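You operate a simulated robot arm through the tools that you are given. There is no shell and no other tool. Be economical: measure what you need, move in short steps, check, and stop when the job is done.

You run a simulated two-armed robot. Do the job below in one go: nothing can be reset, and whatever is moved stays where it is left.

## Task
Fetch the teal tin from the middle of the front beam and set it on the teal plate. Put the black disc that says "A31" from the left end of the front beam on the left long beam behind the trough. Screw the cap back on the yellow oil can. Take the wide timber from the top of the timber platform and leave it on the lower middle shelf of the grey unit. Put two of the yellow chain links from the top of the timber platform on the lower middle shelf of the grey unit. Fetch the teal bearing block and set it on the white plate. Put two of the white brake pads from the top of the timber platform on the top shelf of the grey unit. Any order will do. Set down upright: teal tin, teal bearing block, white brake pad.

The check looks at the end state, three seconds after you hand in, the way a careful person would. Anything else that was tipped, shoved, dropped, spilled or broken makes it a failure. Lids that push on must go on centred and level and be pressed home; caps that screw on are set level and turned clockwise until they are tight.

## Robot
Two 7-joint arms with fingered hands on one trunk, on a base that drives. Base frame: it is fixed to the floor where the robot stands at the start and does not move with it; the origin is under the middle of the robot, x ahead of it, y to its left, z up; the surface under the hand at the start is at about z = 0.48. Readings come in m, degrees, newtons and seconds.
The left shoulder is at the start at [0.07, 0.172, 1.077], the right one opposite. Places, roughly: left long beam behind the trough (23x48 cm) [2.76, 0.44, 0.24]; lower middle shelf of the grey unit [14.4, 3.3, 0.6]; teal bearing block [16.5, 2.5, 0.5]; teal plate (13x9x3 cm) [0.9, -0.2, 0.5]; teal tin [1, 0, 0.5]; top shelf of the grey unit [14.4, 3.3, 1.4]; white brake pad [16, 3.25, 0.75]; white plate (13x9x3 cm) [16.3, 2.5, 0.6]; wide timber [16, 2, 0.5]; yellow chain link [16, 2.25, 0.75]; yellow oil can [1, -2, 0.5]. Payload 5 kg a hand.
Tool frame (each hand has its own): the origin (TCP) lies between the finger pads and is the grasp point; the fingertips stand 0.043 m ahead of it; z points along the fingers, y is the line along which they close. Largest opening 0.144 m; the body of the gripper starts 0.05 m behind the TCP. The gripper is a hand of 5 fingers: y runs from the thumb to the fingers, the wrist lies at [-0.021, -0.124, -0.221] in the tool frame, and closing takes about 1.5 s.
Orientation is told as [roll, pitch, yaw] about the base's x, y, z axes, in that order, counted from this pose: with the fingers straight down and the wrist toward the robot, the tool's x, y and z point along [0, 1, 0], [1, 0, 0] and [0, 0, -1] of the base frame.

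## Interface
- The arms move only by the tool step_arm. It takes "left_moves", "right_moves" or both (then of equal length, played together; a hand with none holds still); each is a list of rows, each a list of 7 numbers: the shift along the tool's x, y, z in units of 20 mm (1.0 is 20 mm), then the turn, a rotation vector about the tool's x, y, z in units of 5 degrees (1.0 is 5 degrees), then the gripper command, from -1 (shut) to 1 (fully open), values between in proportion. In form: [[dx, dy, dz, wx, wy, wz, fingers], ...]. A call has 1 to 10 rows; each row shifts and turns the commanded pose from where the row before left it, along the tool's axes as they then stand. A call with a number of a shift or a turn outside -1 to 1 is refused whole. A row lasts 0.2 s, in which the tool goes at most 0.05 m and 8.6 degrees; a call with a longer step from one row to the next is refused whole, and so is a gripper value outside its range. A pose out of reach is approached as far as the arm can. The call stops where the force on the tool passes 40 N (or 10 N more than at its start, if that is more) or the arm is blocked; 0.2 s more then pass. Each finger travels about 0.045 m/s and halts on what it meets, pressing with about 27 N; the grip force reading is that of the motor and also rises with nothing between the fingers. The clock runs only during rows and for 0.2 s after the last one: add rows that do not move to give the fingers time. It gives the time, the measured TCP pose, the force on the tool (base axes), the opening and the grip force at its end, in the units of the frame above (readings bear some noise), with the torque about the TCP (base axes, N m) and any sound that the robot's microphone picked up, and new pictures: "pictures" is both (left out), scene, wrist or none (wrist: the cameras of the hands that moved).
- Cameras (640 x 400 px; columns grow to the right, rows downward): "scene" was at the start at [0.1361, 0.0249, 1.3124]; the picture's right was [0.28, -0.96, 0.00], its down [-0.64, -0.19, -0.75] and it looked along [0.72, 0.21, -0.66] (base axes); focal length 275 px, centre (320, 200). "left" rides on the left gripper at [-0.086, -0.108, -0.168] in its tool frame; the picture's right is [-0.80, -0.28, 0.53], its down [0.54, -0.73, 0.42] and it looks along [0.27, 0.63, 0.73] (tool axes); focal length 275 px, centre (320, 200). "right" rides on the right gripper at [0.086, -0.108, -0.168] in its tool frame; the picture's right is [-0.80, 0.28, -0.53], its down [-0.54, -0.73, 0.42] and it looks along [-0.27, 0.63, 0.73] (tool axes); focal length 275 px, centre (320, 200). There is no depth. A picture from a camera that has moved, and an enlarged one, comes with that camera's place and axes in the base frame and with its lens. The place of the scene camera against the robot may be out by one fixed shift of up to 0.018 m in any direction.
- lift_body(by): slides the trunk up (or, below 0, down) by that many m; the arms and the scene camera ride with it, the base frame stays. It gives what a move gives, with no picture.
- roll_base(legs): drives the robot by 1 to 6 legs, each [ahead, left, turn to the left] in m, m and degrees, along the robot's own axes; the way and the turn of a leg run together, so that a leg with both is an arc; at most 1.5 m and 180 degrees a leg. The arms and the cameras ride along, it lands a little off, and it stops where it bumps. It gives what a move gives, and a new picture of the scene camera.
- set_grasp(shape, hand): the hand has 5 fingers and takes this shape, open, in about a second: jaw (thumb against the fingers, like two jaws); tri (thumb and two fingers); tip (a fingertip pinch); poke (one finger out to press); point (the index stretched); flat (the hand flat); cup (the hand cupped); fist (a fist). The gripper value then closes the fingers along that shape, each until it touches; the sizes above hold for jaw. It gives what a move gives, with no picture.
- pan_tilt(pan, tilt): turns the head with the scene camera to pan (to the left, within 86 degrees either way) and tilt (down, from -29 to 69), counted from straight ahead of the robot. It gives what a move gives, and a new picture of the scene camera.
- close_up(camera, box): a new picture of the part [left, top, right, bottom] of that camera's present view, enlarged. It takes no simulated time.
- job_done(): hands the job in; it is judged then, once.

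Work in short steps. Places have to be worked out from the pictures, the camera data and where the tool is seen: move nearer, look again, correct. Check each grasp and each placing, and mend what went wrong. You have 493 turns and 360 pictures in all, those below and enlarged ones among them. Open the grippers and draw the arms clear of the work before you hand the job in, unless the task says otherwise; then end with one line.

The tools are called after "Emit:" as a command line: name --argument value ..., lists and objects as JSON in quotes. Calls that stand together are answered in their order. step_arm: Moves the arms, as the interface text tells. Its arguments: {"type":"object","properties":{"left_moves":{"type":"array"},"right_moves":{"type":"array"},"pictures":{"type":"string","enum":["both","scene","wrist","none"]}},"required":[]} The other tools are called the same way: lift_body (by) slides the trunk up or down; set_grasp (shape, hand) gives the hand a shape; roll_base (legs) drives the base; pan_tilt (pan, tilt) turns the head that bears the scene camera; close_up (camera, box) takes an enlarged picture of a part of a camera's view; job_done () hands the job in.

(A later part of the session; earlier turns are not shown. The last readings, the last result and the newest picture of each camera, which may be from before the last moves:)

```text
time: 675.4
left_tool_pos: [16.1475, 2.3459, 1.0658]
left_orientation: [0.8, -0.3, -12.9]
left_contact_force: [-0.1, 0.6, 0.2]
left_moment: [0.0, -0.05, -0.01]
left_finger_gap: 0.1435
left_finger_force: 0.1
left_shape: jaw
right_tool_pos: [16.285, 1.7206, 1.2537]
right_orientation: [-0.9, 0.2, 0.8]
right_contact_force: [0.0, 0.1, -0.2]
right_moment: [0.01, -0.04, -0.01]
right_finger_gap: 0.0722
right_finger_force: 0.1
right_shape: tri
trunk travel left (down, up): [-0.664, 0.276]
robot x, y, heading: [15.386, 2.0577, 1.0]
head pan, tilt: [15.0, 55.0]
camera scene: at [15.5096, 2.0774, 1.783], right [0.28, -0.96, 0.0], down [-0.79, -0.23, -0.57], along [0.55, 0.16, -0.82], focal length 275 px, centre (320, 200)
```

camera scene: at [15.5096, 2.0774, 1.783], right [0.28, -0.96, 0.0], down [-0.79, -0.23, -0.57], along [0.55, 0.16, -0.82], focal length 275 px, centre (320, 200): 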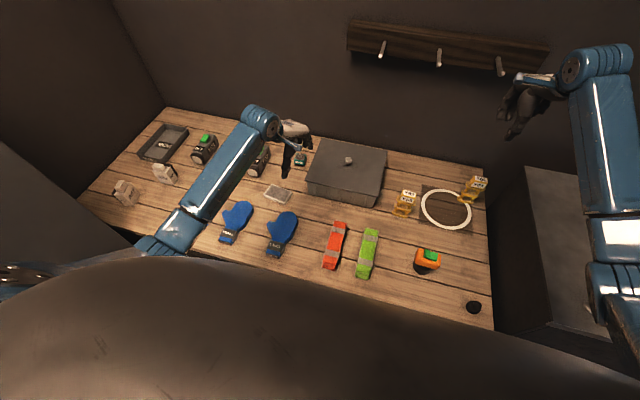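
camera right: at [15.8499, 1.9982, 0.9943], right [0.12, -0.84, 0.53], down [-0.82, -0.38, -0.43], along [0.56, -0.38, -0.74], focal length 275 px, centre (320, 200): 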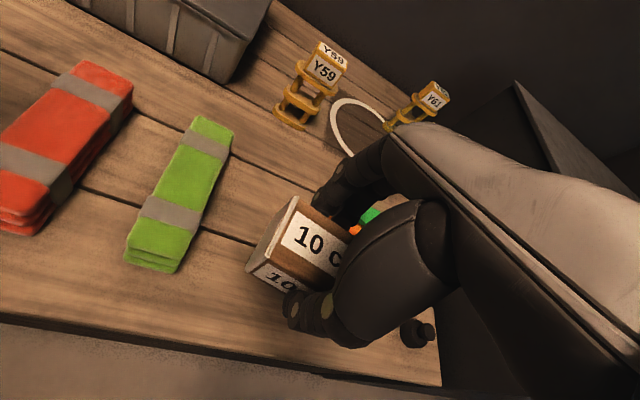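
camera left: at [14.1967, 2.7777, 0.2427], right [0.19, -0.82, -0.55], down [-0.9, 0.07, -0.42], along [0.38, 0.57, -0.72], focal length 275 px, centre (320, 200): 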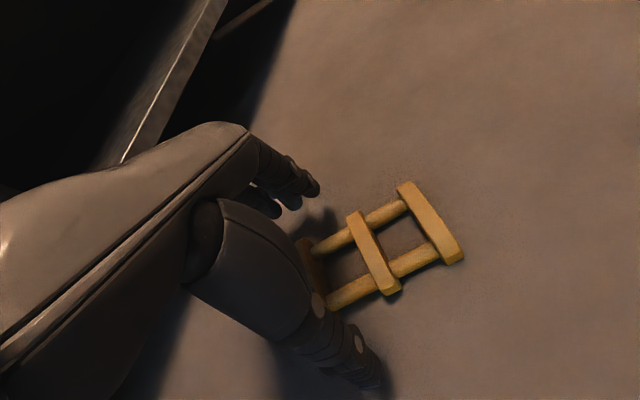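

A good overview. Y59 stands at about (16.355, 1.89). I'll raise the left hand out of the way, bring the right hand over Y59, and lower the trunk.

Emit:
step_arm --right_moves '[[0.83, 0.35, 0, 0, 0, 0, 0.3], [0.83, 0.35, 0, 0, 0, 0, 0.3], [0.83, 0.35, 0, 0, 0, 0, 0.3], [0.83, 0.35, 0, 0, 0, 0, 0.3], [0.83, 0.35, 0, 0, 0, 0, 0.3], [0.83, 0.35, 0, 0, 0, 0, 0.3], [0.83, 0.35, 0, 0, 0, 0, 0.3], [0.83, 0.35, 0, 0, 0, 0, 0.3], [0.83, 0.35, 0, 0, 0, 0, 0.3], [0.83, 0.35, 0, 0, 0, 0, 0.3]]' --left_moves '[[0.2, -0.2, -1, 0, 0, 0, 1], [0.2, -0.2, -1, 0, 0, 0, 1], [0.2, -0.2, -1, 0, 0, 0, 1], [0.2, -0.2, -1, 0, 0, 0, 1], [0.2, -0.2, -1, 0, 0, 0, 1], [0.2, -0.2, -1, 0, 0, 0, 1], [0.2, -0.2, -1, 0, 0, 0, 1], [0.2, -0.2, -1, 0, 0, 0, 1], [0.2, -0.2, -1, 0, 0, 0, 1], [0.2, -0.2, -1, 0, 0, 0, 1]]' --pictures "none"

Emit:
lift_body --by -0.36

Emit:
close_up --camera "right" --box '[100, 100, 480, 380]'

```text
time: 677.6
left_tool_pos: [16.1175, 2.3941, 1.266]
left_orientation: [0.7, -0.2, -13.0]
left_contact_force: [0.0, -0.6, 0.8]
left_moment: [-0.03, -0.02, -0.01]
left_finger_gap: 0.1433
left_finger_force: 0.1
left_shape: jaw
right_tool_pos: [16.3543, 1.8886, 1.2512]
right_orientation: [-0.9, 0.1, 0.8]
right_contact_force: [-0.4, 0.8, 0.7]
right_moment: [-0.02, 0.02, 0.0]
right_finger_gap: 0.0931
right_finger_force: 0.1
right_shape: tri
trunk travel left (down, up): [-0.664, 0.276]
robot x, y, heading: [15.3857, 2.0521, 1.1]
head pan, tilt: [15.0, 55.0]
```

```text
time: 681.1
left_tool_pos: [16.1161, 2.3929, 0.9066]
left_orientation: [0.8, -0.2, -13.0]
left_contact_force: [-0.6, 0.7, 0.1]
left_moment: [0.01, -0.01, 0.0]
left_finger_gap: 0.1437
left_finger_force: 0.0
left_shape: jaw
right_tool_pos: [16.3536, 1.8872, 0.8919]
right_orientation: [-0.8, 0.2, 0.9]
right_contact_force: [-0.5, 0.0, -0.3]
right_moment: [0.0, -0.04, -0.01]
right_finger_gap: 0.0933
right_finger_force: 0.0
right_shape: tri
trunk travel left (down, up): [-0.304, 0.636]
robot x, y, heading: [15.3873, 2.0559, 0.8]
head pan, tilt: [15.0, 55.0]
```

```text
1.43 times, centred on (290, 240) of right
camera zoom: at [16.2449, 1.9748, 1.0582], right [0.3, -0.78, 0.55], down [-0.72, -0.56, -0.41], along [0.63, -0.27, -0.73], focal length 393 px, centre (363, 143)
```

zoom: 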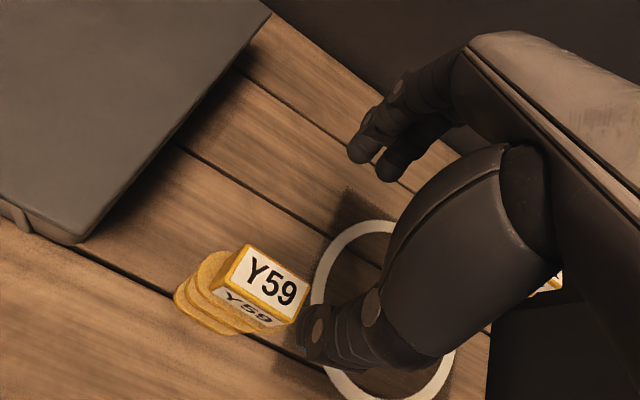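

Y59's block is at (16.341, 1.886), yaw −3°. I'll nudge and lower around it so I grip lower on the link this time.

Emit:
step_arm --right_moves '[[0, -0.65, 0, 0, 0, 0.8, 0.3], [0, 0, 0, 0.05, 0.15, 0, 0.3]]' --pictures "none"

Emit:
lift_body --by -0.19

Emit:
step_arm --right_moves '[[0, 0, 0, 0, 0, 0, -0.2], [0, 0, 0, 0, 0, 0, -0.6], [0, 0, 0, 0, 0, 0, -1], [0, 0, 0, 0, 0, 0, -1], [0, 0, 0, 0, 0, 0, -1], [0, 0, 0, 0, 0, 0, -1]]' --pictures "wrist"

```text
time: 681.7
left_tool_pos: [16.1173, 2.392, 0.907]
left_orientation: [0.8, -0.2, -13.1]
left_contact_force: [-0.6, -0.4, 0.7]
left_moment: [0.0, -0.01, 0.0]
left_finger_gap: 0.1439
left_finger_force: 0.0
left_shape: jaw
right_tool_pos: [16.3394, 1.8878, 0.8913]
right_orientation: [-0.2, 0.4, -3.4]
right_contact_force: [-0.6, 0.5, -1.0]
right_moment: [-0.02, 0.03, -0.01]
right_finger_gap: 0.0931
right_finger_force: 0.1
right_shape: tri
trunk travel left (down, up): [-0.304, 0.636]
robot x, y, heading: [15.3858, 2.0544, 1.0]
head pan, tilt: [15.0, 55.0]
```

```text
time: 683.8
left_tool_pos: [16.1156, 2.3928, 0.7158]
left_orientation: [0.8, -0.3, -12.9]
left_contact_force: [-0.8, 0.3, -0.5]
left_moment: [0.03, -0.02, 0.01]
left_finger_gap: 0.1436
left_finger_force: 0.1
left_shape: jaw
right_tool_pos: [16.3397, 1.8878, 0.7018]
right_orientation: [-0.1, 0.4, -3.3]
right_contact_force: [-0.9, -0.8, 0.1]
right_moment: [0.02, 0.01, 0.01]
right_finger_gap: 0.0932
right_finger_force: 0.0
right_shape: tri
trunk travel left (down, up): [-0.114, 0.826]
robot x, y, heading: [15.3863, 2.0537, 1.1]
head pan, tilt: [15.0, 55.0]
```

```text
time: 685.2
left_tool_pos: [16.1161, 2.3918, 0.7165]
left_orientation: [0.7, -0.2, -13.0]
left_contact_force: [0.2, 0.8, 0.3]
left_moment: [0.03, 0.02, -0.01]
left_finger_gap: 0.1437
left_finger_force: 0.1
left_shape: jaw
right_tool_pos: [16.34, 1.8876, 0.7017]
right_orientation: [-0.1, 0.4, -3.2]
right_contact_force: [0.9, 0.0, -0.5]
right_moment: [0.02, -0.14, -0.06]
right_finger_gap: 0.0178
right_finger_force: 27.3
right_shape: tri
trunk travel left (down, up): [-0.114, 0.826]
robot x, y, heading: [15.3833, 2.056, 1.2]
head pan, tilt: [15.0, 55.0]
camera right: at [16.2383, 1.98, 0.8691], right [0.24, -0.81, 0.53], down [-0.76, -0.5, -0.42], along [0.61, -0.3, -0.74], focal length 275 px, centre (320, 200)
```

right: 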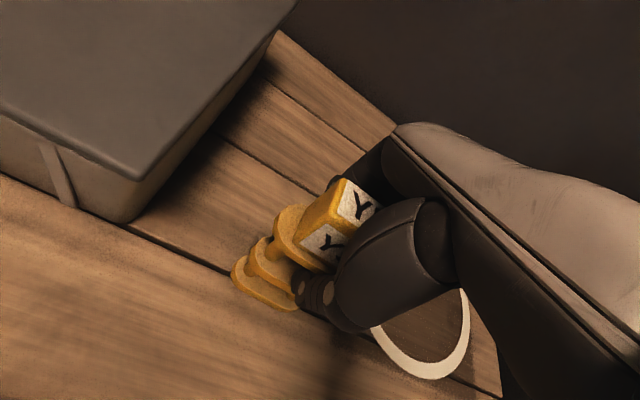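

Gripped below the top ring (gap 0.018), a locked hold. I'll lift with the trunk.

Emit:
lift_body --by 0.3

Emit:
roll_base --legs '[[-0.1, 0, -1], [0, 0.62, 0]]'

Emit:
close_up --camera "left" --box '[0, 0, 640, 400]'

```text
time: 688.2
left_tool_pos: [16.1172, 2.3925, 1.016]
left_orientation: [0.7, -0.1, -12.9]
left_contact_force: [0.3, 0.3, -0.6]
left_moment: [0.01, 0.0, 0.01]
left_finger_gap: 0.1437
left_finger_force: 0.0
left_shape: jaw
right_tool_pos: [16.3396, 1.8873, 1.0013]
right_orientation: [-0.1, 0.3, -3.2]
right_contact_force: [1.1, 0.9, -4.2]
right_moment: [-0.01, 0.03, 0.02]
right_finger_gap: 0.0176
right_finger_force: 27.4
right_shape: tri
trunk travel left (down, up): [-0.414, 0.526]
robot x, y, heading: [15.3847, 2.0548, 0.9]
head pan, tilt: [15.0, 55.0]
```

```text
time: 691.7
left_tool_pos: [16.0171, 2.8296, 1.0142]
left_orientation: [-0.3, -0.2, -15.0]
left_contact_force: [0.4, -0.2, -0.1]
left_moment: [0.03, 0.01, -0.01]
left_finger_gap: 0.144
left_finger_force: 0.0
left_shape: jaw
right_tool_pos: [16.2329, 2.3426, 1.0038]
right_orientation: [0.2, 0.2, -4.0]
right_contact_force: [-0.8, -0.9, -3.7]
right_moment: [0.0, -0.03, 0.03]
right_finger_gap: 0.0175
right_finger_force: 27.2
right_shape: tri
trunk travel left (down, up): [-0.414, 0.526]
robot x, y, heading: [15.2866, 2.5297, -0.0]
head pan, tilt: [15.0, 55.0]
stopped in leg 2: the robot was blocked; the commanded pose is now the measured one
camera scene: at [15.4062, 2.5407, 1.5333], right [0.26, -0.97, -0.01], down [-0.79, -0.21, -0.58], along [0.56, 0.15, -0.82], focal length 275 px, centre (320, 200)
```

scene: 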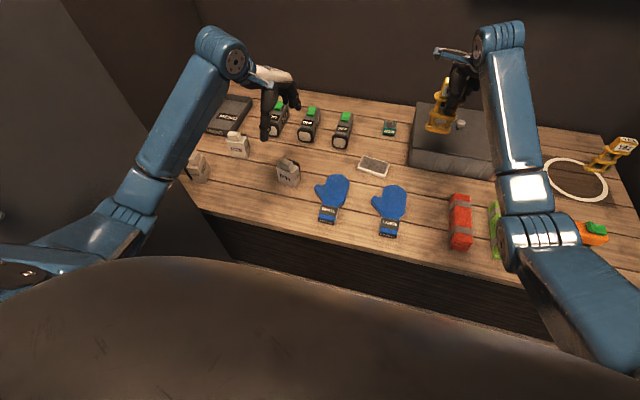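

```text
1.00 times, centred on (320, 200) of left (not enlarged: the box is as wide or as high as the picture)
camera zoom: at [15.8889, 2.7755, 1.1824], right [-0.48, -0.7, -0.53], down [-0.56, 0.71, -0.43], along [0.68, 0.09, -0.73], focal length 275 px, centre (320, 200)
```

zoom: 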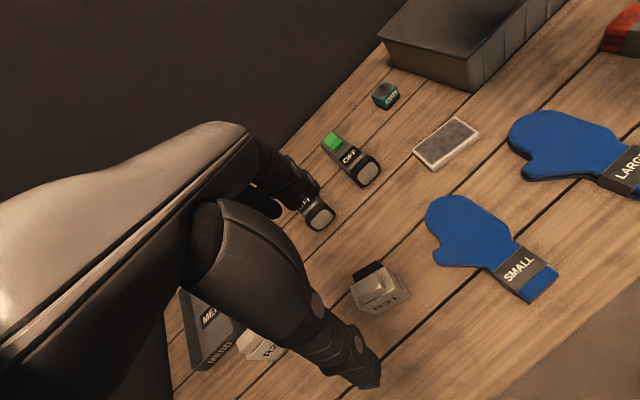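

Pad R31 is in reach of the left hand at about (16.11, 2.87). A closer look at its shape.

Emit:
close_up --camera "left" --box '[320, 230, 440, 330]'

Emit:
close_up --camera "scene" --box '[180, 90, 320, 200]'

```text
4.00 times, centred on (380, 280) of left
camera zoom: at [15.8889, 2.7755, 1.1824], right [-0.48, -0.7, -0.53], down [-0.56, 0.71, -0.43], along [0.68, 0.09, -0.73], focal length 1101 px, centre (80, -120)
```

zoom: 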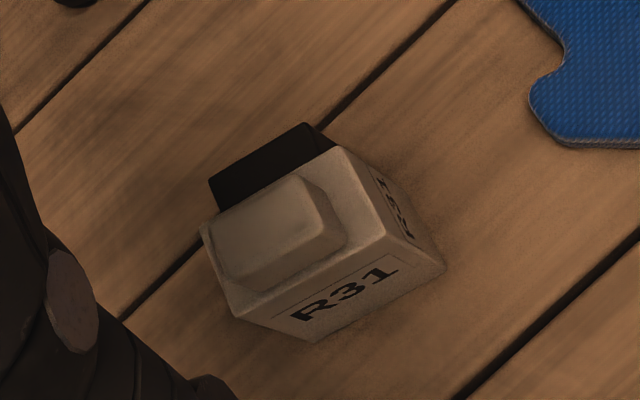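

```text
3.64 times, centred on (250, 145) of scene
camera zoom: at [15.4062, 2.5407, 1.5333], right [0.26, -0.97, -0.01], down [-0.79, -0.21, -0.58], along [0.56, 0.15, -0.82], focal length 1000 px, centre (574, 400)
```

zoom: 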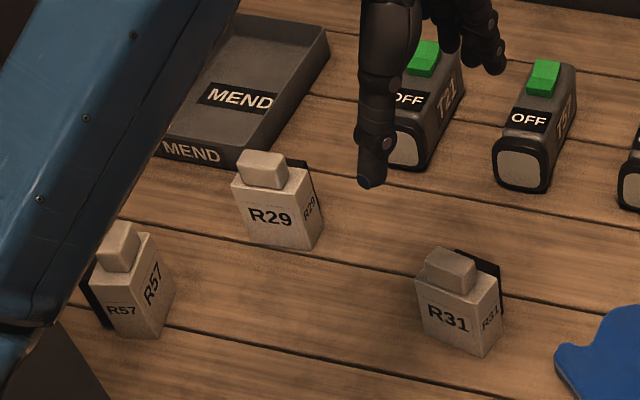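

R31's body: centre (16.113, 2.871), yaw −14°, 4.5 cm deep, top at z≈0.667. I'll lower the left arm around it (front/back grip).

Emit:
step_arm --left_moves '[[0.4, 0.51, 0.9, 0, 0, 0, 0.7], [0.4, 0.51, 0.9, 0, 0, 0, 0.7], [0.4, 0.51, 0.9, 0, 0, 0, 0.7], [0.4, 0.51, 0.9, 0, 0, 0, 0.7], [0.4, 0.51, 0.9, 0, 0, 0, 0.7], [0.4, 0.51, 0.9, 0, 0, 0, 0.7], [0.4, 0.51, 0.9, 0, 0, 0, 0.7], [0.4, 0.51, 0.9, 0, 0, 0, 0.7], [0, 0, 0.9, 0, 0, 0, 0.7], [0, 0, 0.9, 0, 0, 0, 0.7]]' --pictures "none"

Emit:
step_arm --left_moves '[[0, 0, 1, 0, 0, 0, 0.7], [0, 0, 1, 0, 0, 0, 0.7], [0, 0, 1, 0, 0, 0, 0.7], [0, 0, 0, 0, 0, 0, 0.7]]' --pictures "wrist"

```text
time: 693.9
left_tool_pos: [16.1147, 2.8817, 0.8296]
left_orientation: [-0.7, -0.1, -14.8]
left_contact_force: [0.1, 0.7, 0.2]
left_moment: [-0.04, 0.02, 0.01]
left_finger_gap: 0.1227
left_finger_force: 0.0
left_shape: jaw
right_tool_pos: [16.2362, 2.3538, 1.0015]
right_orientation: [-0.1, 0.3, -3.9]
right_contact_force: [0.4, 1.1, -4.2]
right_moment: [-0.02, 0.01, 0.01]
right_finger_gap: 0.0175
right_finger_force: 27.1
right_shape: tri
trunk travel left (down, up): [-0.414, 0.526]
robot x, y, heading: [15.2882, 2.5315, 0.1]
head pan, tilt: [15.0, 55.0]
```

```text
time: 694.9
left_tool_pos: [16.1131, 2.878, 0.7688]
left_orientation: [-0.6, -0.2, -14.8]
left_contact_force: [-0.4, 0.7, 0.4]
left_moment: [0.02, 0.02, 0.0]
left_finger_gap: 0.1229
left_finger_force: 0.0
left_shape: jaw
right_tool_pos: [16.2355, 2.3522, 1.0035]
right_orientation: [0.0, 0.3, -4.0]
right_contact_force: [0.4, -0.1, -3.9]
right_moment: [-0.03, -0.04, -0.02]
right_finger_gap: 0.0176
right_finger_force: 27.5
right_shape: tri
trunk travel left (down, up): [-0.414, 0.526]
robot x, y, heading: [15.2789, 2.5307, 0.3]
head pan, tilt: [15.0, 55.0]
camera left: at [15.9865, 2.8243, 0.9373], right [-0.48, -0.7, -0.53], down [-0.56, 0.71, -0.43], along [0.67, 0.09, -0.73], focal length 275 px, centre (320, 200)
```

left: 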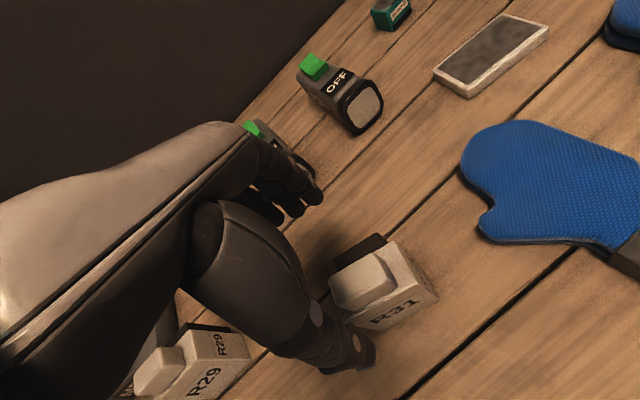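

Emit:
step_arm --left_moves '[[-0.3, 0, 1, 0, 0, 0, 0.6], [0, 0, 1, 0, 0, 0, 0.6], [0, 0, 1, 0, 0, 0, 0.6], [0, 0, 1, 0, 0, 0, 0.6], [0, 0, 1, 0, 0, 0, 0.4], [0, 0, 0.4, 0, 0, 0, 0.4]]' --pictures "none"

Emit:
step_arm --left_moves '[[0, 0, 0, 0, 0, 0, 0], [0, 0, 0, 0, 0, 0, -0.5], [0, 0, 0, 0, 0, 0, -1], [0, 0, 0, 0, 0, 0, -1], [0, 0, 0, 0, 0, 0, -1], [0, 0, 0, 0, 0, 0, -1]]' --pictures "wrist"

```text
time: 696.3
left_tool_pos: [16.1109, 2.8725, 0.6619]
left_orientation: [-0.5, -0.1, -14.8]
left_contact_force: [0.2, 0.0, 0.3]
left_moment: [-0.01, 0.0, 0.0]
left_finger_gap: 0.1013
left_finger_force: 0.0
left_shape: jaw
right_tool_pos: [16.2364, 2.3525, 1.0024]
right_orientation: [0.0, 0.3, -3.9]
right_contact_force: [0.1, 0.0, -3.6]
right_moment: [-0.06, -0.01, 0.0]
right_finger_gap: 0.0176
right_finger_force: 27.2
right_shape: tri
trunk travel left (down, up): [-0.414, 0.526]
robot x, y, heading: [15.2871, 2.5304, -0.2]
head pan, tilt: [15.0, 55.0]
```

```text
time: 697.7
left_tool_pos: [16.1113, 2.8718, 0.6618]
left_orientation: [-0.7, -0.1, -14.8]
left_contact_force: [-2.0, 0.7, 0.1]
left_moment: [0.01, 0.1, -0.02]
left_finger_gap: 0.0647
left_finger_force: 27.2
left_shape: jaw
right_tool_pos: [16.2349, 2.3532, 1.0016]
right_orientation: [0.0, 0.3, -4.0]
right_contact_force: [-0.3, 0.1, -4.1]
right_moment: [-0.03, -0.04, 0.03]
right_finger_gap: 0.0175
right_finger_force: 27.2
right_shape: tri
trunk travel left (down, up): [-0.414, 0.526]
robot x, y, heading: [15.2802, 2.5345, 0.4]
head pan, tilt: [15.0, 55.0]
camera left: at [15.9838, 2.8182, 0.8298], right [-0.48, -0.7, -0.53], down [-0.56, 0.71, -0.43], along [0.67, 0.09, -0.73], focal length 275 px, centre (320, 200)
```

left: 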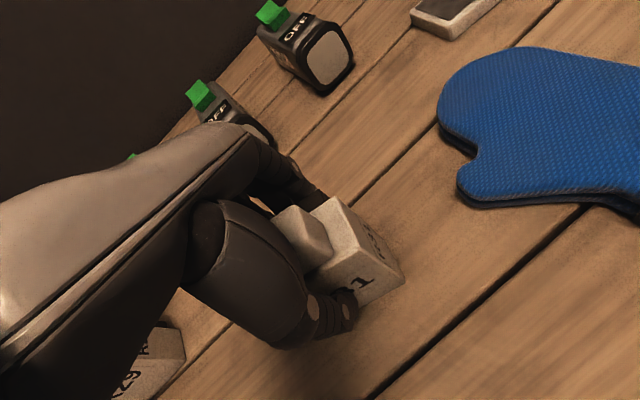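

Pad R31 is gripped. I'll lift with the trunk, raise and draw in the left hand, then turn to the unit.

Emit:
lift_body --by 0.2

Emit:
step_arm --left_moves '[[0, -0.3, -1, 0, 0, 0, -1], [0, -0.3, -1, 0, 0, 0, -1], [0, -0.4, -1, 0, 0, 0, -1], [0, -0.5, -1, 0, 0, 0, -1], [0, -0.5, -1, 0, 0, 0, -1], [0, -0.5, -1, 0, 0, 0, -1], [0, -0.5, -1, 0, 0, 0, -1], [0, -0.5, -1, 0, 0, 0, -1], [0, -0.5, -1, 0, 0, 0, -1], [0, -0.5, -1, 0, 0, 0, -1]]' --pictures "none"

Emit:
step_arm --left_moves '[[0, -0.5, -1, 0, 0, 0, -1], [0, -0.5, -1, 0, 0, 0, -1], [0, -0.5, -1, 0, 0, 0, -1], [0, -0.5, -1, 0, 0, 0, -1], [0, -0.5, -1, 0, 0, 0, -1], [0, -0.5, -1, 0, 0, 0, -1], [0, -0.5, -1, 0, 0, 0, -1]]' --pictures "none"

Emit:
roll_base --legs '[[-0.9, -0.5, 0], [-0.25, 0, 0], [0, 0, 90]]'

```text
time: 699.9
left_tool_pos: [16.1124, 2.8723, 0.8611]
left_orientation: [-0.6, -0.1, -14.8]
left_contact_force: [-0.7, -0.4, -8.1]
left_moment: [0.05, -0.01, -0.02]
left_finger_gap: 0.0646
left_finger_force: 26.7
left_shape: jaw
right_tool_pos: [16.2364, 2.3537, 1.2015]
right_orientation: [-0.1, 0.3, -3.9]
right_contact_force: [0.3, -0.1, -4.7]
right_moment: [-0.09, -0.01, 0.03]
right_finger_gap: 0.0175
right_finger_force: 27.1
right_shape: tri
trunk travel left (down, up): [-0.614, 0.326]
robot x, y, heading: [15.2814, 2.5318, -0.0]
head pan, tilt: [15.0, 55.0]
```

```text
time: 702.2
left_tool_pos: [16.0512, 2.8174, 1.0646]
left_orientation: [-1.9, -0.5, -18.3]
left_contact_force: [0.3, -0.8, -4.0]
left_moment: [0.05, -0.04, 0.02]
left_finger_gap: 0.0643
left_finger_force: 27.1
left_shape: jaw
right_tool_pos: [16.2367, 2.2878, 1.2055]
right_orientation: [0.6, 0.2, -6.6]
right_contact_force: [-1.8, 0.1, 0.3]
right_moment: [-0.14, -0.14, -0.04]
right_finger_gap: 0.0177
right_finger_force: 26.9
right_shape: tri
trunk travel left (down, up): [-0.614, 0.326]
robot x, y, heading: [15.2932, 2.5212, -2.6]
head pan, tilt: [15.0, 55.0]
stopped in row 10 (left hand): the arm was blocked; the commanded pose is now the measured one
```

```text
time: 704.0
left_tool_pos: [16.0533, 2.7607, 1.1927]
left_orientation: [-3.4, -1.1, -24.0]
left_contact_force: [-0.2, -2.9, -5.7]
left_moment: [0.17, -0.1, -0.01]
left_finger_gap: 0.0642
left_finger_force: 26.9
left_shape: jaw
right_tool_pos: [16.2478, 2.1838, 1.2129]
right_orientation: [-0.3, -0.3, -12.6]
right_contact_force: [1.0, -2.7, -0.7]
right_moment: [0.16, 0.11, 0.02]
right_finger_gap: 0.0173
right_finger_force: 27.1
right_shape: tri
trunk travel left (down, up): [-0.614, 0.326]
robot x, y, heading: [15.3384, 2.5006, -8.8]
head pan, tilt: [15.0, 55.0]
stopped in row 7 (left hand): the arm was blocked; the commanded pose is now the measured one
```

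```text
time: 706.0
left_tool_pos: [15.9499, 2.6576, 1.1864]
left_orientation: [-4.1, -1.5, -34.5]
left_contact_force: [-0.8, -0.9, -6.0]
left_moment: [0.08, -0.05, 0.01]
left_finger_gap: 0.0641
left_finger_force: 27.2
left_shape: jaw
right_tool_pos: [16.0343, 2.0546, 1.2055]
right_orientation: [-1.4, 0.0, -22.9]
right_contact_force: [-0.3, -0.2, -4.1]
right_moment: [-0.01, -0.06, 0.02]
right_finger_gap: 0.0177
right_finger_force: 27.3
right_shape: tri
trunk travel left (down, up): [-0.614, 0.326]
robot x, y, heading: [15.1935, 2.5123, -18.8]
head pan, tilt: [15.0, 55.0]
stopped in leg 1: the robot was blocked; the commanded pose is now the measured one
camera scene: at [15.3191, 2.4843, 1.7327], right [-0.07, -1.0, 0.0], down [-0.82, 0.06, -0.57], along [0.57, -0.03, -0.82], focal length 275 px, centre (320, 200)
```

scene: 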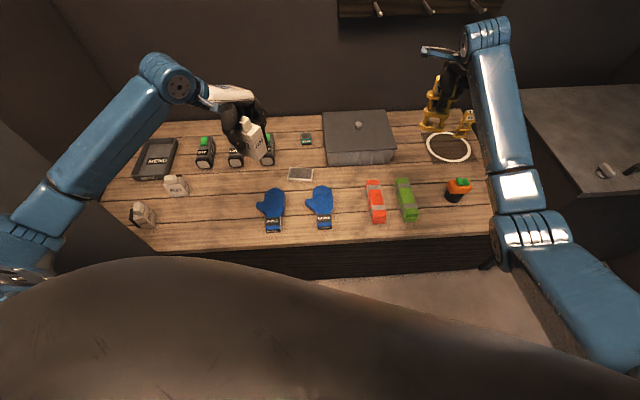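

My left elbow was pressing on the lockers and turned the base. I'll sidestep right first, then straighten and back away.

Emit:
roll_base --legs '[[0, -0.45, 0], [-0.3, 0, 18.8]]'

```text
time: 710.4
left_tool_pos: [15.4198, 2.5232, 1.1843]
left_orientation: [-4.3, -1.6, -16.0]
left_contact_force: [0.5, 1.0, -7.6]
left_moment: [0.07, 0.06, -0.01]
left_finger_gap: 0.0636
left_finger_force: 27.4
left_shape: jaw
right_tool_pos: [15.6943, 1.9782, 1.2073]
right_orientation: [-1.8, -0.1, -4.6]
right_contact_force: [-0.5, -0.3, -4.7]
right_moment: [-0.02, 0.05, -0.01]
right_finger_gap: 0.0177
right_finger_force: 27.1
right_shape: tri
trunk travel left (down, up): [-0.614, 0.326]
robot x, y, heading: [14.7511, 2.1379, -0.3]
head pan, tilt: [15.0, 55.0]
camera scene: at [14.8782, 2.1588, 1.7324], right [0.25, -0.97, 0.0], down [-0.79, -0.21, -0.57], along [0.55, 0.15, -0.82], focal length 275 px, centre (320, 200)
```

scene: 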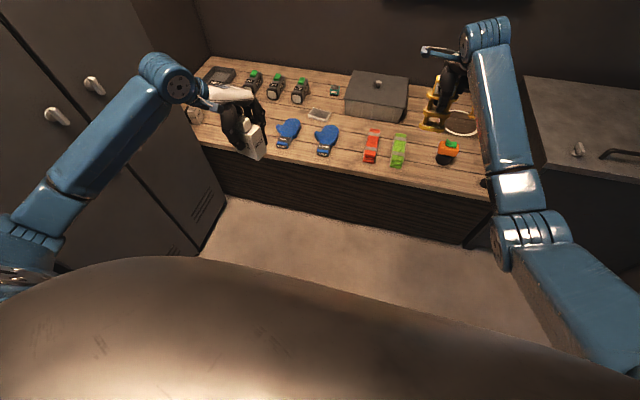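

Emit:
roll_base --legs '[[-0.6, -0.19, 0], [0, 0, 90.3]]'

Emit:
lift_body --by -0.4

Emit:
lift_body --by -0.105

Emit:
pan_tilt --pan 0 --tilt 40

```text
time: 717.6
left_tool_pos: [13.7855, 2.6288, 1.1848]
left_orientation: [-4.4, -1.7, 72.9]
left_contact_force: [0.1, 1.0, -7.0]
left_moment: [0.04, 0.06, -0.01]
left_finger_gap: 0.0637
left_finger_force: 26.5
left_shape: jaw
right_tool_pos: [14.3363, 2.8921, 1.2087]
right_orientation: [-1.7, -0.3, 84.2]
right_contact_force: [0.3, -0.5, -5.5]
right_moment: [0.01, -0.01, -0.03]
right_finger_gap: 0.0172
right_finger_force: 26.5
right_shape: tri
trunk travel left (down, up): [-0.614, 0.326]
robot x, y, heading: [14.156, 1.9517, 88.2]
head pan, tilt: [15.0, 55.0]
camera scene: at [14.1443, 2.0758, 1.7327], right [0.97, 0.23, 0.0], down [0.19, -0.8, -0.57], along [-0.13, 0.56, -0.82], focal length 275 px, centre (320, 200)
```

scene: 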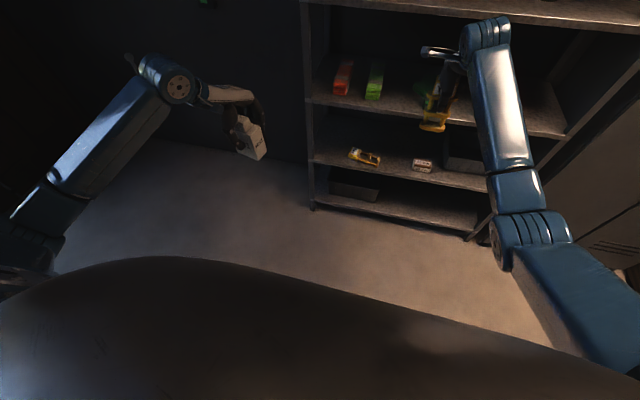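

```text
time: 721.5
left_tool_pos: [13.7851, 2.6283, 0.7853]
left_orientation: [-4.2, -1.7, 72.8]
left_contact_force: [0.4, 0.6, -7.0]
left_moment: [-0.02, 0.01, -0.02]
left_finger_gap: 0.0638
left_finger_force: 27.2
left_shape: jaw
right_tool_pos: [14.3363, 2.8914, 0.8077]
right_orientation: [-1.7, -0.2, 84.2]
right_contact_force: [0.0, 0.3, -3.6]
right_moment: [0.0, -0.04, -0.01]
right_finger_gap: 0.0173
right_finger_force: 27.7
right_shape: tri
trunk travel left (down, up): [-0.214, 0.726]
robot x, y, heading: [14.1573, 1.9513, 88.3]
head pan, tilt: [15.0, 55.0]
```

```text
time: 722.9
left_tool_pos: [13.7853, 2.6285, 0.6819]
left_orientation: [-4.3, -1.7, 72.7]
left_contact_force: [0.8, -0.1, -8.0]
left_moment: [0.02, 0.04, 0.02]
left_finger_gap: 0.0636
left_finger_force: 27.2
left_shape: jaw
right_tool_pos: [14.3375, 2.8909, 0.7038]
right_orientation: [-1.7, -0.1, 84.1]
right_contact_force: [1.1, -1.4, -3.8]
right_moment: [0.02, -0.02, 0.02]
right_finger_gap: 0.0176
right_finger_force: 27.2
right_shape: tri
trunk travel left (down, up): [-0.109, 0.831]
robot x, y, heading: [14.1549, 1.9503, 88.4]
head pan, tilt: [15.0, 55.0]
```

```text
time: 723.6
left_tool_pos: [13.7853, 2.629, 0.6793]
left_orientation: [-4.3, -1.6, 72.8]
left_contact_force: [-0.1, -1.0, -7.8]
left_moment: [-0.03, 0.07, 0.01]
left_finger_gap: 0.0635
left_finger_force: 27.1
left_shape: jaw
right_tool_pos: [14.3372, 2.8913, 0.7029]
right_orientation: [-1.7, -0.3, 84.3]
right_contact_force: [-0.4, -0.4, -2.9]
right_moment: [0.04, 0.0, 0.03]
right_finger_gap: 0.0172
right_finger_force: 27.6
right_shape: tri
trunk travel left (down, up): [-0.109, 0.831]
robot x, y, heading: [14.1525, 1.9549, 88.3]
head pan, tilt: [0.0, 40.0]
camera scene: at [14.163, 2.0899, 1.2484], right [1.0, -0.03, 0.0], down [-0.02, -0.64, -0.76], along [0.02, 0.76, -0.64], focal length 275 px, centre (320, 200)
```

scene: 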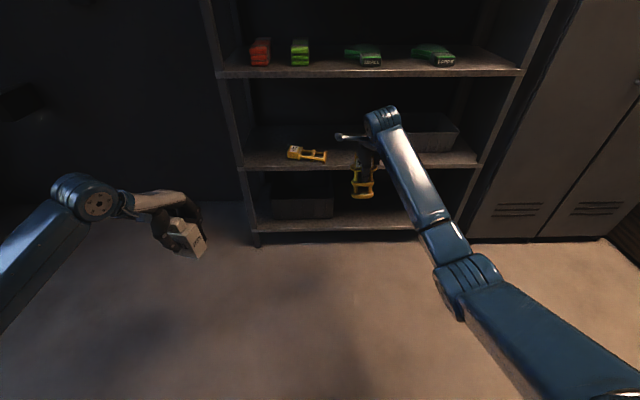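

Aligned between Y73 and the timber (aim x≈14.305). I'll drive in with the link just above shelf height.

Emit:
roll_base --legs '[[0.15, 0.03, 1]]'

Emit:
roll_base --legs '[[0.15, 0, 0]]'

Emit:
close_up --camera "scene" --box '[230, 60, 510, 260]'

```text
time: 725.0
left_tool_pos: [13.745, 2.7701, 0.679]
left_orientation: [-4.3, -1.6, 73.8]
left_contact_force: [0.0, 0.1, -8.4]
left_moment: [-0.06, 0.01, -0.04]
left_finger_gap: 0.0637
left_finger_force: 27.1
left_shape: jaw
right_tool_pos: [14.2923, 3.0415, 0.7021]
right_orientation: [-1.7, -0.2, 85.2]
right_contact_force: [-0.9, -0.2, -5.3]
right_moment: [-0.03, -0.07, 0.0]
right_finger_gap: 0.0175
right_finger_force: 26.9
right_shape: tri
trunk travel left (down, up): [-0.109, 0.831]
robot x, y, heading: [14.1287, 2.1006, 89.4]
head pan, tilt: [0.0, 40.0]
camera scene: at [14.1325, 2.2378, 1.2482], right [1.0, -0.01, 0.0], down [-0.01, -0.64, -0.76], along [0.01, 0.76, -0.64], focal length 275 px, centre (320, 200)
```

scene: 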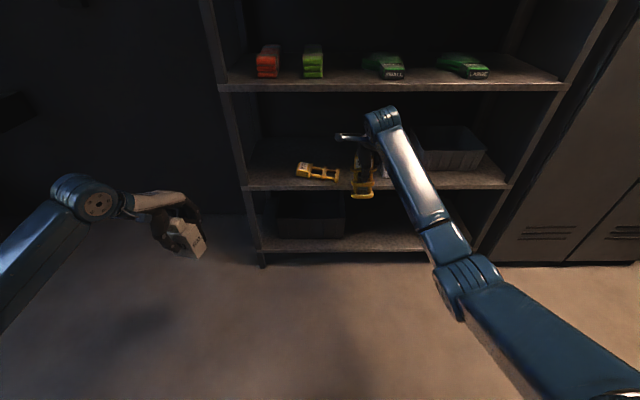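

```text
time: 726.4
left_tool_pos: [13.7465, 2.9174, 0.6786]
left_orientation: [-4.3, -1.6, 73.7]
left_contact_force: [0.1, 0.5, -8.3]
left_moment: [-0.02, 0.0, -0.01]
left_finger_gap: 0.064
left_finger_force: 26.5
left_shape: jaw
right_tool_pos: [14.2941, 3.1882, 0.7016]
right_orientation: [-1.7, 0.1, 85.2]
right_contact_force: [0.9, -0.4, -5.9]
right_moment: [0.01, 0.0, -0.01]
right_finger_gap: 0.0175
right_finger_force: 27.1
right_shape: tri
trunk travel left (down, up): [-0.109, 0.831]
robot x, y, heading: [14.1261, 2.2473, 89.6]
head pan, tilt: [0.0, 40.0]
camera scene: at [14.1341, 2.385, 1.2482], right [1.0, -0.01, 0.0], down [-0.01, -0.64, -0.76], along [0.01, 0.76, -0.64], focal length 275 px, centre (320, 200)
```

scene: 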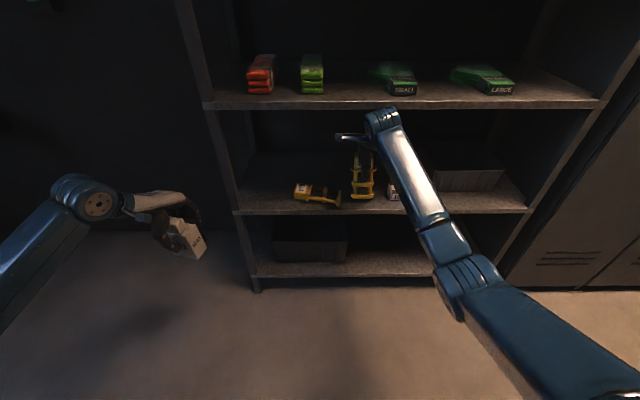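

```text
2.00 times, centred on (370, 160) of scene
camera zoom: at [14.1341, 2.385, 1.2482], right [1.0, -0.01, 0.0], down [-0.01, -0.64, -0.76], along [0.01, 0.76, -0.64], focal length 550 px, centre (220, 280)
```

zoom: 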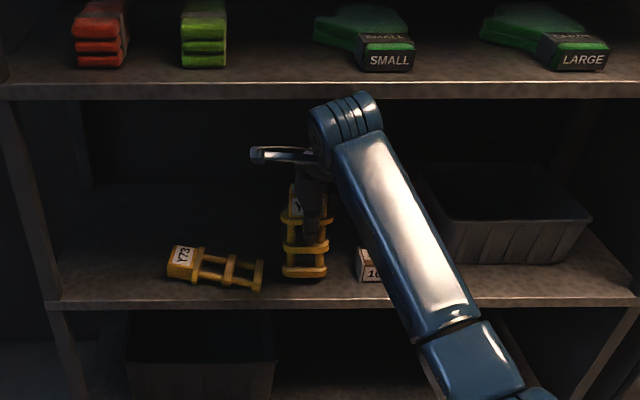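

The link is inside and clear. I'll lower it with the trunk in small steps.

Emit:
lift_body --by -0.01

Emit:
lift_body --by -0.005

Emit:
lift_body --by -0.004

```text
time: 726.9
left_tool_pos: [13.7473, 2.916, 0.6708]
left_orientation: [-4.3, -1.5, 73.8]
left_contact_force: [0.3, -1.5, -7.7]
left_moment: [0.04, 0.08, 0.0]
left_finger_gap: 0.0634
left_finger_force: 27.1
left_shape: jaw
right_tool_pos: [14.2935, 3.1873, 0.6918]
right_orientation: [-1.7, -0.1, 85.3]
right_contact_force: [-0.4, -0.6, -4.0]
right_moment: [0.03, -0.05, -0.01]
right_finger_gap: 0.0176
right_finger_force: 27.2
right_shape: tri
trunk travel left (down, up): [-0.099, 0.841]
robot x, y, heading: [14.1285, 2.24, 89.4]
head pan, tilt: [0.0, 40.0]
```

```text
time: 727.5
left_tool_pos: [13.7462, 2.9156, 0.6645]
left_orientation: [-4.2, -1.7, 73.9]
left_contact_force: [-1.0, -0.1, -7.5]
left_moment: [0.03, 0.03, 0.01]
left_finger_gap: 0.0639
left_finger_force: 26.9
left_shape: jaw
right_tool_pos: [14.2929, 3.1887, 0.6885]
right_orientation: [-1.7, -0.1, 85.2]
right_contact_force: [0.2, -0.4, -3.7]
right_moment: [0.03, -0.04, 0.0]
right_finger_gap: 0.0173
right_finger_force: 26.9
right_shape: tri
trunk travel left (down, up): [-0.094, 0.846]
robot x, y, heading: [14.1267, 2.2478, 89.2]
head pan, tilt: [0.0, 40.0]
```

```text
time: 728.0
left_tool_pos: [13.7474, 2.9157, 0.6611]
left_orientation: [-4.2, -1.7, 73.8]
left_contact_force: [-0.3, 1.0, -7.4]
left_moment: [0.01, 0.02, 0.02]
left_finger_gap: 0.0638
left_finger_force: 27.4
left_shape: jaw
right_tool_pos: [14.2936, 3.1879, 0.6828]
right_orientation: [-1.7, -0.1, 85.2]
right_contact_force: [0.1, 0.6, -3.9]
right_moment: [0.03, -0.02, 0.0]
right_finger_gap: 0.0173
right_finger_force: 26.9
right_shape: tri
trunk travel left (down, up): [-0.09, 0.85]
robot x, y, heading: [14.1313, 2.2479, 89.4]
head pan, tilt: [0.0, 40.0]
```

Emit:
lift_body --by -0.005

Emit:
lift_body --by -0.004

Emit:
lift_body --by -0.004

```text
time: 728.5
left_tool_pos: [13.7463, 2.9166, 0.6561]
left_orientation: [-4.4, -1.8, 73.9]
left_contact_force: [-0.6, 1.6, -7.6]
left_moment: [-0.01, 0.05, 0.0]
left_finger_gap: 0.0641
left_finger_force: 27.5
left_shape: jaw
right_tool_pos: [14.2943, 3.189, 0.6819]
right_orientation: [-1.7, -0.3, 85.3]
right_contact_force: [2.2, -1.0, 8.1]
right_moment: [-0.02, 0.07, 0.02]
right_finger_gap: 0.0174
right_finger_force: 26.6
right_shape: tri
trunk travel left (down, up): [-0.085, 0.855]
robot x, y, heading: [14.1254, 2.2456, 89.3]
head pan, tilt: [0.0, 40.0]
```

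```text
time: 729.1
left_tool_pos: [13.7481, 2.9149, 0.6536]
left_orientation: [-4.4, -1.8, 73.9]
left_contact_force: [-0.1, 0.2, -8.2]
left_moment: [0.03, 0.04, 0.01]
left_finger_gap: 0.0637
left_finger_force: 26.8
left_shape: jaw
right_tool_pos: [14.294, 3.1874, 0.6795]
right_orientation: [-1.7, -0.5, 85.1]
right_contact_force: [5.8, -1.1, 24.9]
right_moment: [0.05, 0.15, -0.01]
right_finger_gap: 0.0184
right_finger_force: 27.1
right_shape: tri
trunk travel left (down, up): [-0.081, 0.859]
robot x, y, heading: [14.1295, 2.2477, 89.5]
head pan, tilt: [0.0, 40.0]
```

```text
time: 729.6
left_tool_pos: [13.748, 2.9168, 0.6481]
left_orientation: [-4.4, -1.6, 73.6]
left_contact_force: [-0.9, 0.1, -8.7]
left_moment: [-0.05, 0.01, -0.03]
left_finger_gap: 0.0637
left_finger_force: 27.0
left_shape: jaw
right_tool_pos: [14.2957, 3.1898, 0.6804]
right_orientation: [-1.5, -0.8, 85.1]
right_contact_force: [3.4, -3.8, 18.9]
right_moment: [-0.49, 0.43, 0.13]
right_finger_gap: 0.0188
right_finger_force: 26.9
right_shape: tri
trunk travel left (down, up): [-0.077, 0.863]
robot x, y, heading: [14.1317, 2.2439, 89.3]
head pan, tilt: [0.0, 40.0]
stopped: the force on the tool passed its limit at 41 N (the readings are from after the stop); the commanded pose is now the measured one
```

The link stands on the shelf. With the upper board close above, I'll open, slide the hand out sideways to the right (above the timber), and only then pull back.

Emit:
lift_body --by 0.007

Emit:
step_arm --right_moves '[[0, 0, 0, 0, 0, 0, -0.5], [0, 0, 0, 0, 0, 0, 0], [0, 0, 0, 0, 0, 0, 0.4], [0, 0, 0, 0, 0, 0, 0.6], [0, 0, 0, 0, 0, 0, 0.6], [0, 0, 0, 0, 0, 0, 0.6]]' --pictures "none"

Emit:
close_up --camera "scene" --box '[270, 100, 450, 230]'

```text
time: 730.1
left_tool_pos: [13.7471, 2.9157, 0.6547]
left_orientation: [-4.3, -1.5, 73.8]
left_contact_force: [-0.1, -0.2, -7.6]
left_moment: [0.01, 0.05, 0.01]
left_finger_gap: 0.064
left_finger_force: 27.2
left_shape: jaw
right_tool_pos: [14.2958, 3.1876, 0.6811]
right_orientation: [-1.8, -0.4, 85.1]
right_contact_force: [-0.6, -0.3, 0.1]
right_moment: [0.04, 0.09, 0.03]
right_finger_gap: 0.0184
right_finger_force: 27.3
right_shape: tri
trunk travel left (down, up): [-0.084, 0.856]
robot x, y, heading: [14.1286, 2.2475, 89.7]
head pan, tilt: [0.0, 40.0]
```

```text
time: 731.5
left_tool_pos: [13.7487, 2.9164, 0.6564]
left_orientation: [-4.3, -1.6, 73.7]
left_contact_force: [-0.9, 0.0, -7.9]
left_moment: [0.02, 0.02, -0.01]
left_finger_gap: 0.0639
left_finger_force: 27.2
left_shape: jaw
right_tool_pos: [14.2948, 3.1896, 0.6822]
right_orientation: [-1.6, -0.5, 85.1]
right_contact_force: [0.6, -0.9, 0.5]
right_moment: [0.0, 0.04, 0.03]
right_finger_gap: 0.1149
right_finger_force: 0.0
right_shape: tri
trunk travel left (down, up): [-0.084, 0.856]
robot x, y, heading: [14.1273, 2.2485, 89.5]
head pan, tilt: [0.0, 40.0]
```

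```text
3.08 times, centred on (360, 165) of scene
camera zoom: at [14.1343, 2.3832, 1.2238], right [1.0, -0.01, 0.0], down [-0.01, -0.64, -0.77], along [0.01, 0.77, -0.64], focal length 846 px, centre (197, 308)
```

zoom: 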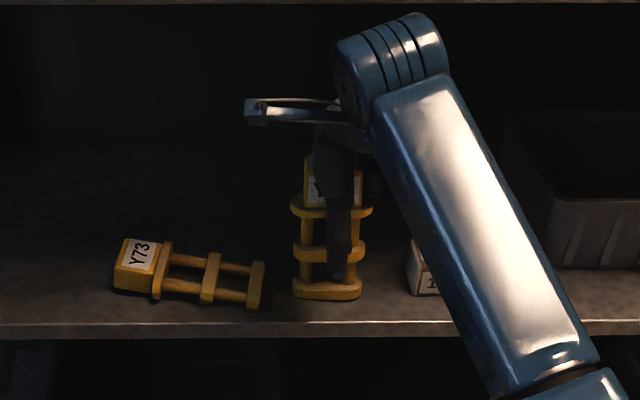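

Emit:
step_arm --right_moves '[[-0.4, 0.2, 0, 0, 0, 0, 0.6], [-0.6, 0, 0, 0, 0, 0, 0.6], [-0.6, 0, 0, 0, 0, 0, 0.6], [-0.8, 0, 0, 0, 0, 0, 0.6], [-0.8, 0, 0, 0, 0, 0, 0.6], [-0.8, 0, 0, 0, 0, 0, 0.6], [-0.8, 0, 0, 0, 0, 0, 0.6]]' --pictures "none"

Emit:
close_up --camera "scene" --box '[270, 100, 450, 230]'

```text
time: 733.1
left_tool_pos: [13.7474, 2.9168, 0.6553]
left_orientation: [-4.4, -1.6, 73.8]
left_contact_force: [0.3, -0.1, -7.9]
left_moment: [0.01, 0.03, -0.01]
left_finger_gap: 0.0638
left_finger_force: 27.2
left_shape: jaw
right_tool_pos: [14.3902, 3.1859, 0.6833]
right_orientation: [-1.6, -0.6, 85.1]
right_contact_force: [0.3, 0.1, -0.2]
right_moment: [0.0, 0.01, -0.01]
right_finger_gap: 0.1149
right_finger_force: 0.1
right_shape: tri
trunk travel left (down, up): [-0.084, 0.856]
robot x, y, heading: [14.1295, 2.2395, 89.7]
head pan, tilt: [0.0, 40.0]
```

```text
3.08 times, centred on (360, 165) of scene
camera zoom: at [14.1346, 2.3831, 1.2238], right [1.0, -0.01, 0.0], down [-0.01, -0.64, -0.77], along [0.01, 0.77, -0.64], focal length 846 px, centre (197, 308)
```

zoom: 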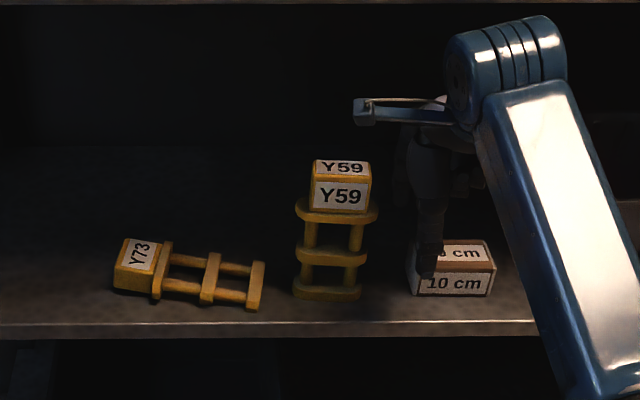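

Both links and the timber are neatly on the shelf. I'll back out, retract the right arm, and level and re-position the left hand with the pad.

Emit:
roll_base --legs '[[-0.45, 0, 0]]'

Emit:
step_arm --right_moves '[[0, -1, -0.3, 0, 0, 0.1, 0], [0, -1, -0.3, 0, 0, 0, 0], [0, -1, -0.3, 0, 0, 0, 0], [0, -1, -0.3, 0, 0, 0, 0], [0, -1, -0.3, 0, 0, 0, 0], [0, -1, -0.3, 0, 0, 0, 0], [0, -1, -0.3, 0, 0, 0, 0], [0, -1, -0.3, 0, 0, 0, 0], [0, -1, -0.3, 0, 0, 0, 0], [0, -1, -0.3, 0, 0, 0, 0]]' --left_moves '[[-0.55, 0.8, 0, 0.03, 0.09, 0, -1], [-0.55, 0.8, 0, 0.03, 0.09, 0, -1], [-0.55, 0.8, 0, 0.03, 0.09, 0, -1], [-0.55, 0.8, 0, 0.03, 0.09, 0, -1], [-0.55, 0.8, 0, 0.03, 0.09, 0, -1], [-0.55, 0.8, 0, 0.03, 0.09, 0, -1], [-0.55, 0.8, 0, 0.03, 0.09, 0, -1], [-0.55, 0.8, 0, 0.03, 0.09, 0, -1], [-0.55, 0.8, 0, 0.03, 0.09, 0, -1], [-0.55, 0.8, 0, 0.03, 0.05, 0, -1]]' --pictures "none"

Emit:
step_arm --right_moves '[[-0.2, -1, -0.3, 0, 0, 0, 0], [-0.2, -1, -0.3, 0, 0, 0, 0], [-0.2, -1, -0.3, 0, 0, 0, 0], [-0.2, -1, -0.3, 0, 0, 0, 0], [-0.2, -1, -0.3, 0, 0, 0, 0], [-0.2, -1, -0.3, 0, 0, 0, 0], [-0.2, -1, -0.3, 0, 0, 0, 0], [-0.2, -1, -0.3, 0, 0, 0, 0]]' --pictures "none"

```text
time: 735.9
left_tool_pos: [13.741, 2.4608, 0.6557]
left_orientation: [-4.3, -1.7, 74.2]
left_contact_force: [0.2, -0.3, -7.4]
left_moment: [0.04, 0.06, -0.01]
left_finger_gap: 0.0639
left_finger_force: 27.0
left_shape: jaw
right_tool_pos: [14.3812, 2.7341, 0.6844]
right_orientation: [-1.7, -0.6, 85.6]
right_contact_force: [0.2, -0.3, 0.6]
right_moment: [0.02, -0.03, -0.04]
right_finger_gap: 0.1147
right_finger_force: 0.1
right_shape: tri
trunk travel left (down, up): [-0.084, 0.856]
robot x, y, heading: [14.1261, 1.7943, 89.8]
head pan, tilt: [0.0, 40.0]
camera scene: at [14.1307, 1.93, 1.2239], right [1.0, 0.0, 0.0], down [0.0, -0.64, -0.77], along [0.0, 0.77, -0.64], focal length 275 px, centre (320, 200)
```

scene: 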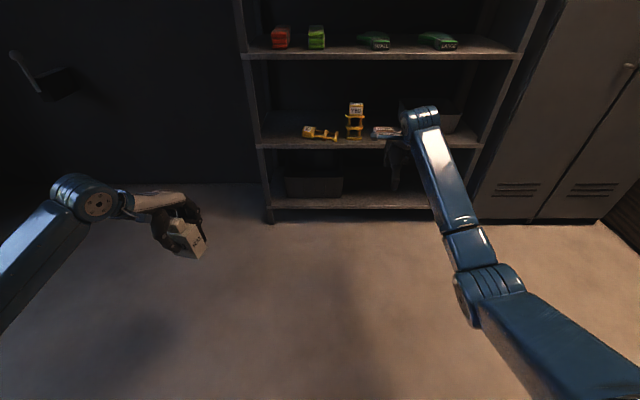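

```text
time: 738.1
left_tool_pos: [13.8883, 2.5841, 0.6617]
left_orientation: [0.1, -0.1, 74.1]
left_contact_force: [-0.3, 0.1, -7.7]
left_moment: [-0.01, -0.02, 0.06]
left_finger_gap: 0.064
left_finger_force: 27.0
left_shape: jaw
right_tool_pos: [14.3625, 2.5331, 0.7411]
right_orientation: [-1.6, -0.5, 85.1]
right_contact_force: [0.3, 0.5, -0.4]
right_moment: [0.02, 0.0, -0.02]
right_finger_gap: 0.0725
right_finger_force: 0.0
right_shape: tri
trunk travel left (down, up): [-0.084, 0.856]
robot x, y, heading: [14.1224, 1.7951, 89.9]
head pan, tilt: [0.0, 40.0]
```

```text
time: 739.9
left_tool_pos: [13.8889, 2.5837, 0.6612]
left_orientation: [0.1, -0.2, 74.3]
left_contact_force: [0.1, -0.3, -7.4]
left_moment: [0.03, 0.05, -0.02]
left_finger_gap: 0.0635
left_finger_force: 26.6
left_shape: jaw
right_tool_pos: [14.3781, 2.3728, 0.7903]
right_orientation: [-1.6, -0.5, 85.2]
right_contact_force: [-0.2, -0.7, 0.1]
right_moment: [0.02, 0.01, -0.03]
right_finger_gap: 0.072
right_finger_force: 0.0
right_shape: tri
trunk travel left (down, up): [-0.084, 0.856]
robot x, y, heading: [14.126, 1.7946, 89.6]
head pan, tilt: [0.0, 40.0]
```

Both arms are well placed. Raising the trunk for the top shelf and moving right in front of its free middle part.

Emit:
lift_body --by 0.4

Emit:
lift_body --by 0.4

Emit:
roll_base --legs '[[0.28, -0.48, 0]]'

```text
time: 743.7
left_tool_pos: [13.8881, 2.5839, 1.0621]
left_orientation: [-0.1, 0.0, 74.2]
left_contact_force: [0.6, -1.1, -7.5]
left_moment: [-0.01, 0.05, -0.02]
left_finger_gap: 0.0639
left_finger_force: 27.0
left_shape: jaw
right_tool_pos: [14.3788, 2.3734, 1.1903]
right_orientation: [-1.6, -0.5, 85.1]
right_contact_force: [1.1, 0.0, -0.6]
right_moment: [0.0, 0.0, -0.02]
right_finger_gap: 0.0722
right_finger_force: 0.0
right_shape: tri
trunk travel left (down, up): [-0.484, 0.456]
robot x, y, heading: [14.1257, 1.7955, 90.0]
head pan, tilt: [0.0, 40.0]
```

```text
time: 747.5
left_tool_pos: [13.8892, 2.5849, 1.4616]
left_orientation: [0.0, -0.1, 74.2]
left_contact_force: [0.7, -0.1, -8.3]
left_moment: [0.02, -0.01, -0.02]
left_finger_gap: 0.0638
left_finger_force: 26.9
left_shape: jaw
right_tool_pos: [14.3775, 2.3742, 1.5907]
right_orientation: [-1.5, -0.5, 85.2]
right_contact_force: [-1.0, 0.0, -0.3]
right_moment: [0.01, 0.04, -0.01]
right_finger_gap: 0.0725
right_finger_force: 0.1
right_shape: tri
trunk travel left (down, up): [-0.884, 0.056]
robot x, y, heading: [14.1274, 1.7882, 90.1]
head pan, tilt: [0.0, 40.0]
```

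```text
time: 750.7
left_tool_pos: [14.3734, 2.8634, 1.4621]
left_orientation: [0.0, -0.1, 73.6]
left_contact_force: [-0.9, 0.1, -7.9]
left_moment: [0.03, -0.03, 0.0]
left_finger_gap: 0.0638
left_finger_force: 26.6
left_shape: jaw
right_tool_pos: [14.8607, 2.6486, 1.5918]
right_orientation: [-1.7, -0.6, 84.6]
right_contact_force: [-0.6, -0.3, -0.4]
right_moment: [0.0, -0.06, 0.0]
right_finger_gap: 0.0722
right_finger_force: 0.0
right_shape: tri
trunk travel left (down, up): [-0.884, 0.056]
robot x, y, heading: [14.6054, 2.069, 89.5]
head pan, tilt: [0.0, 40.0]
camera scene: at [14.6088, 2.2074, 2.024], right [1.0, -0.01, 0.0], down [-0.01, -0.64, -0.77], along [0.01, 0.77, -0.64], focal length 275 px, centre (320, 200)
```

scene: 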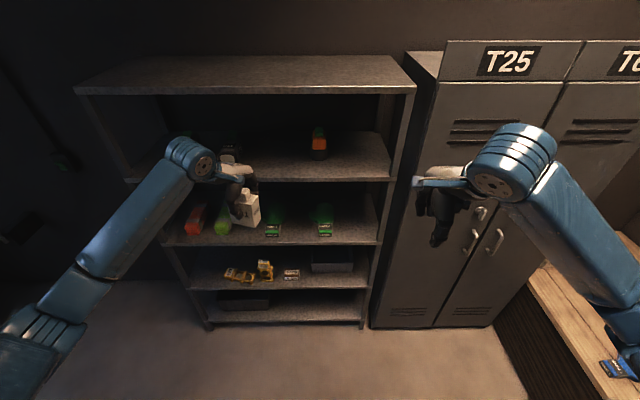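

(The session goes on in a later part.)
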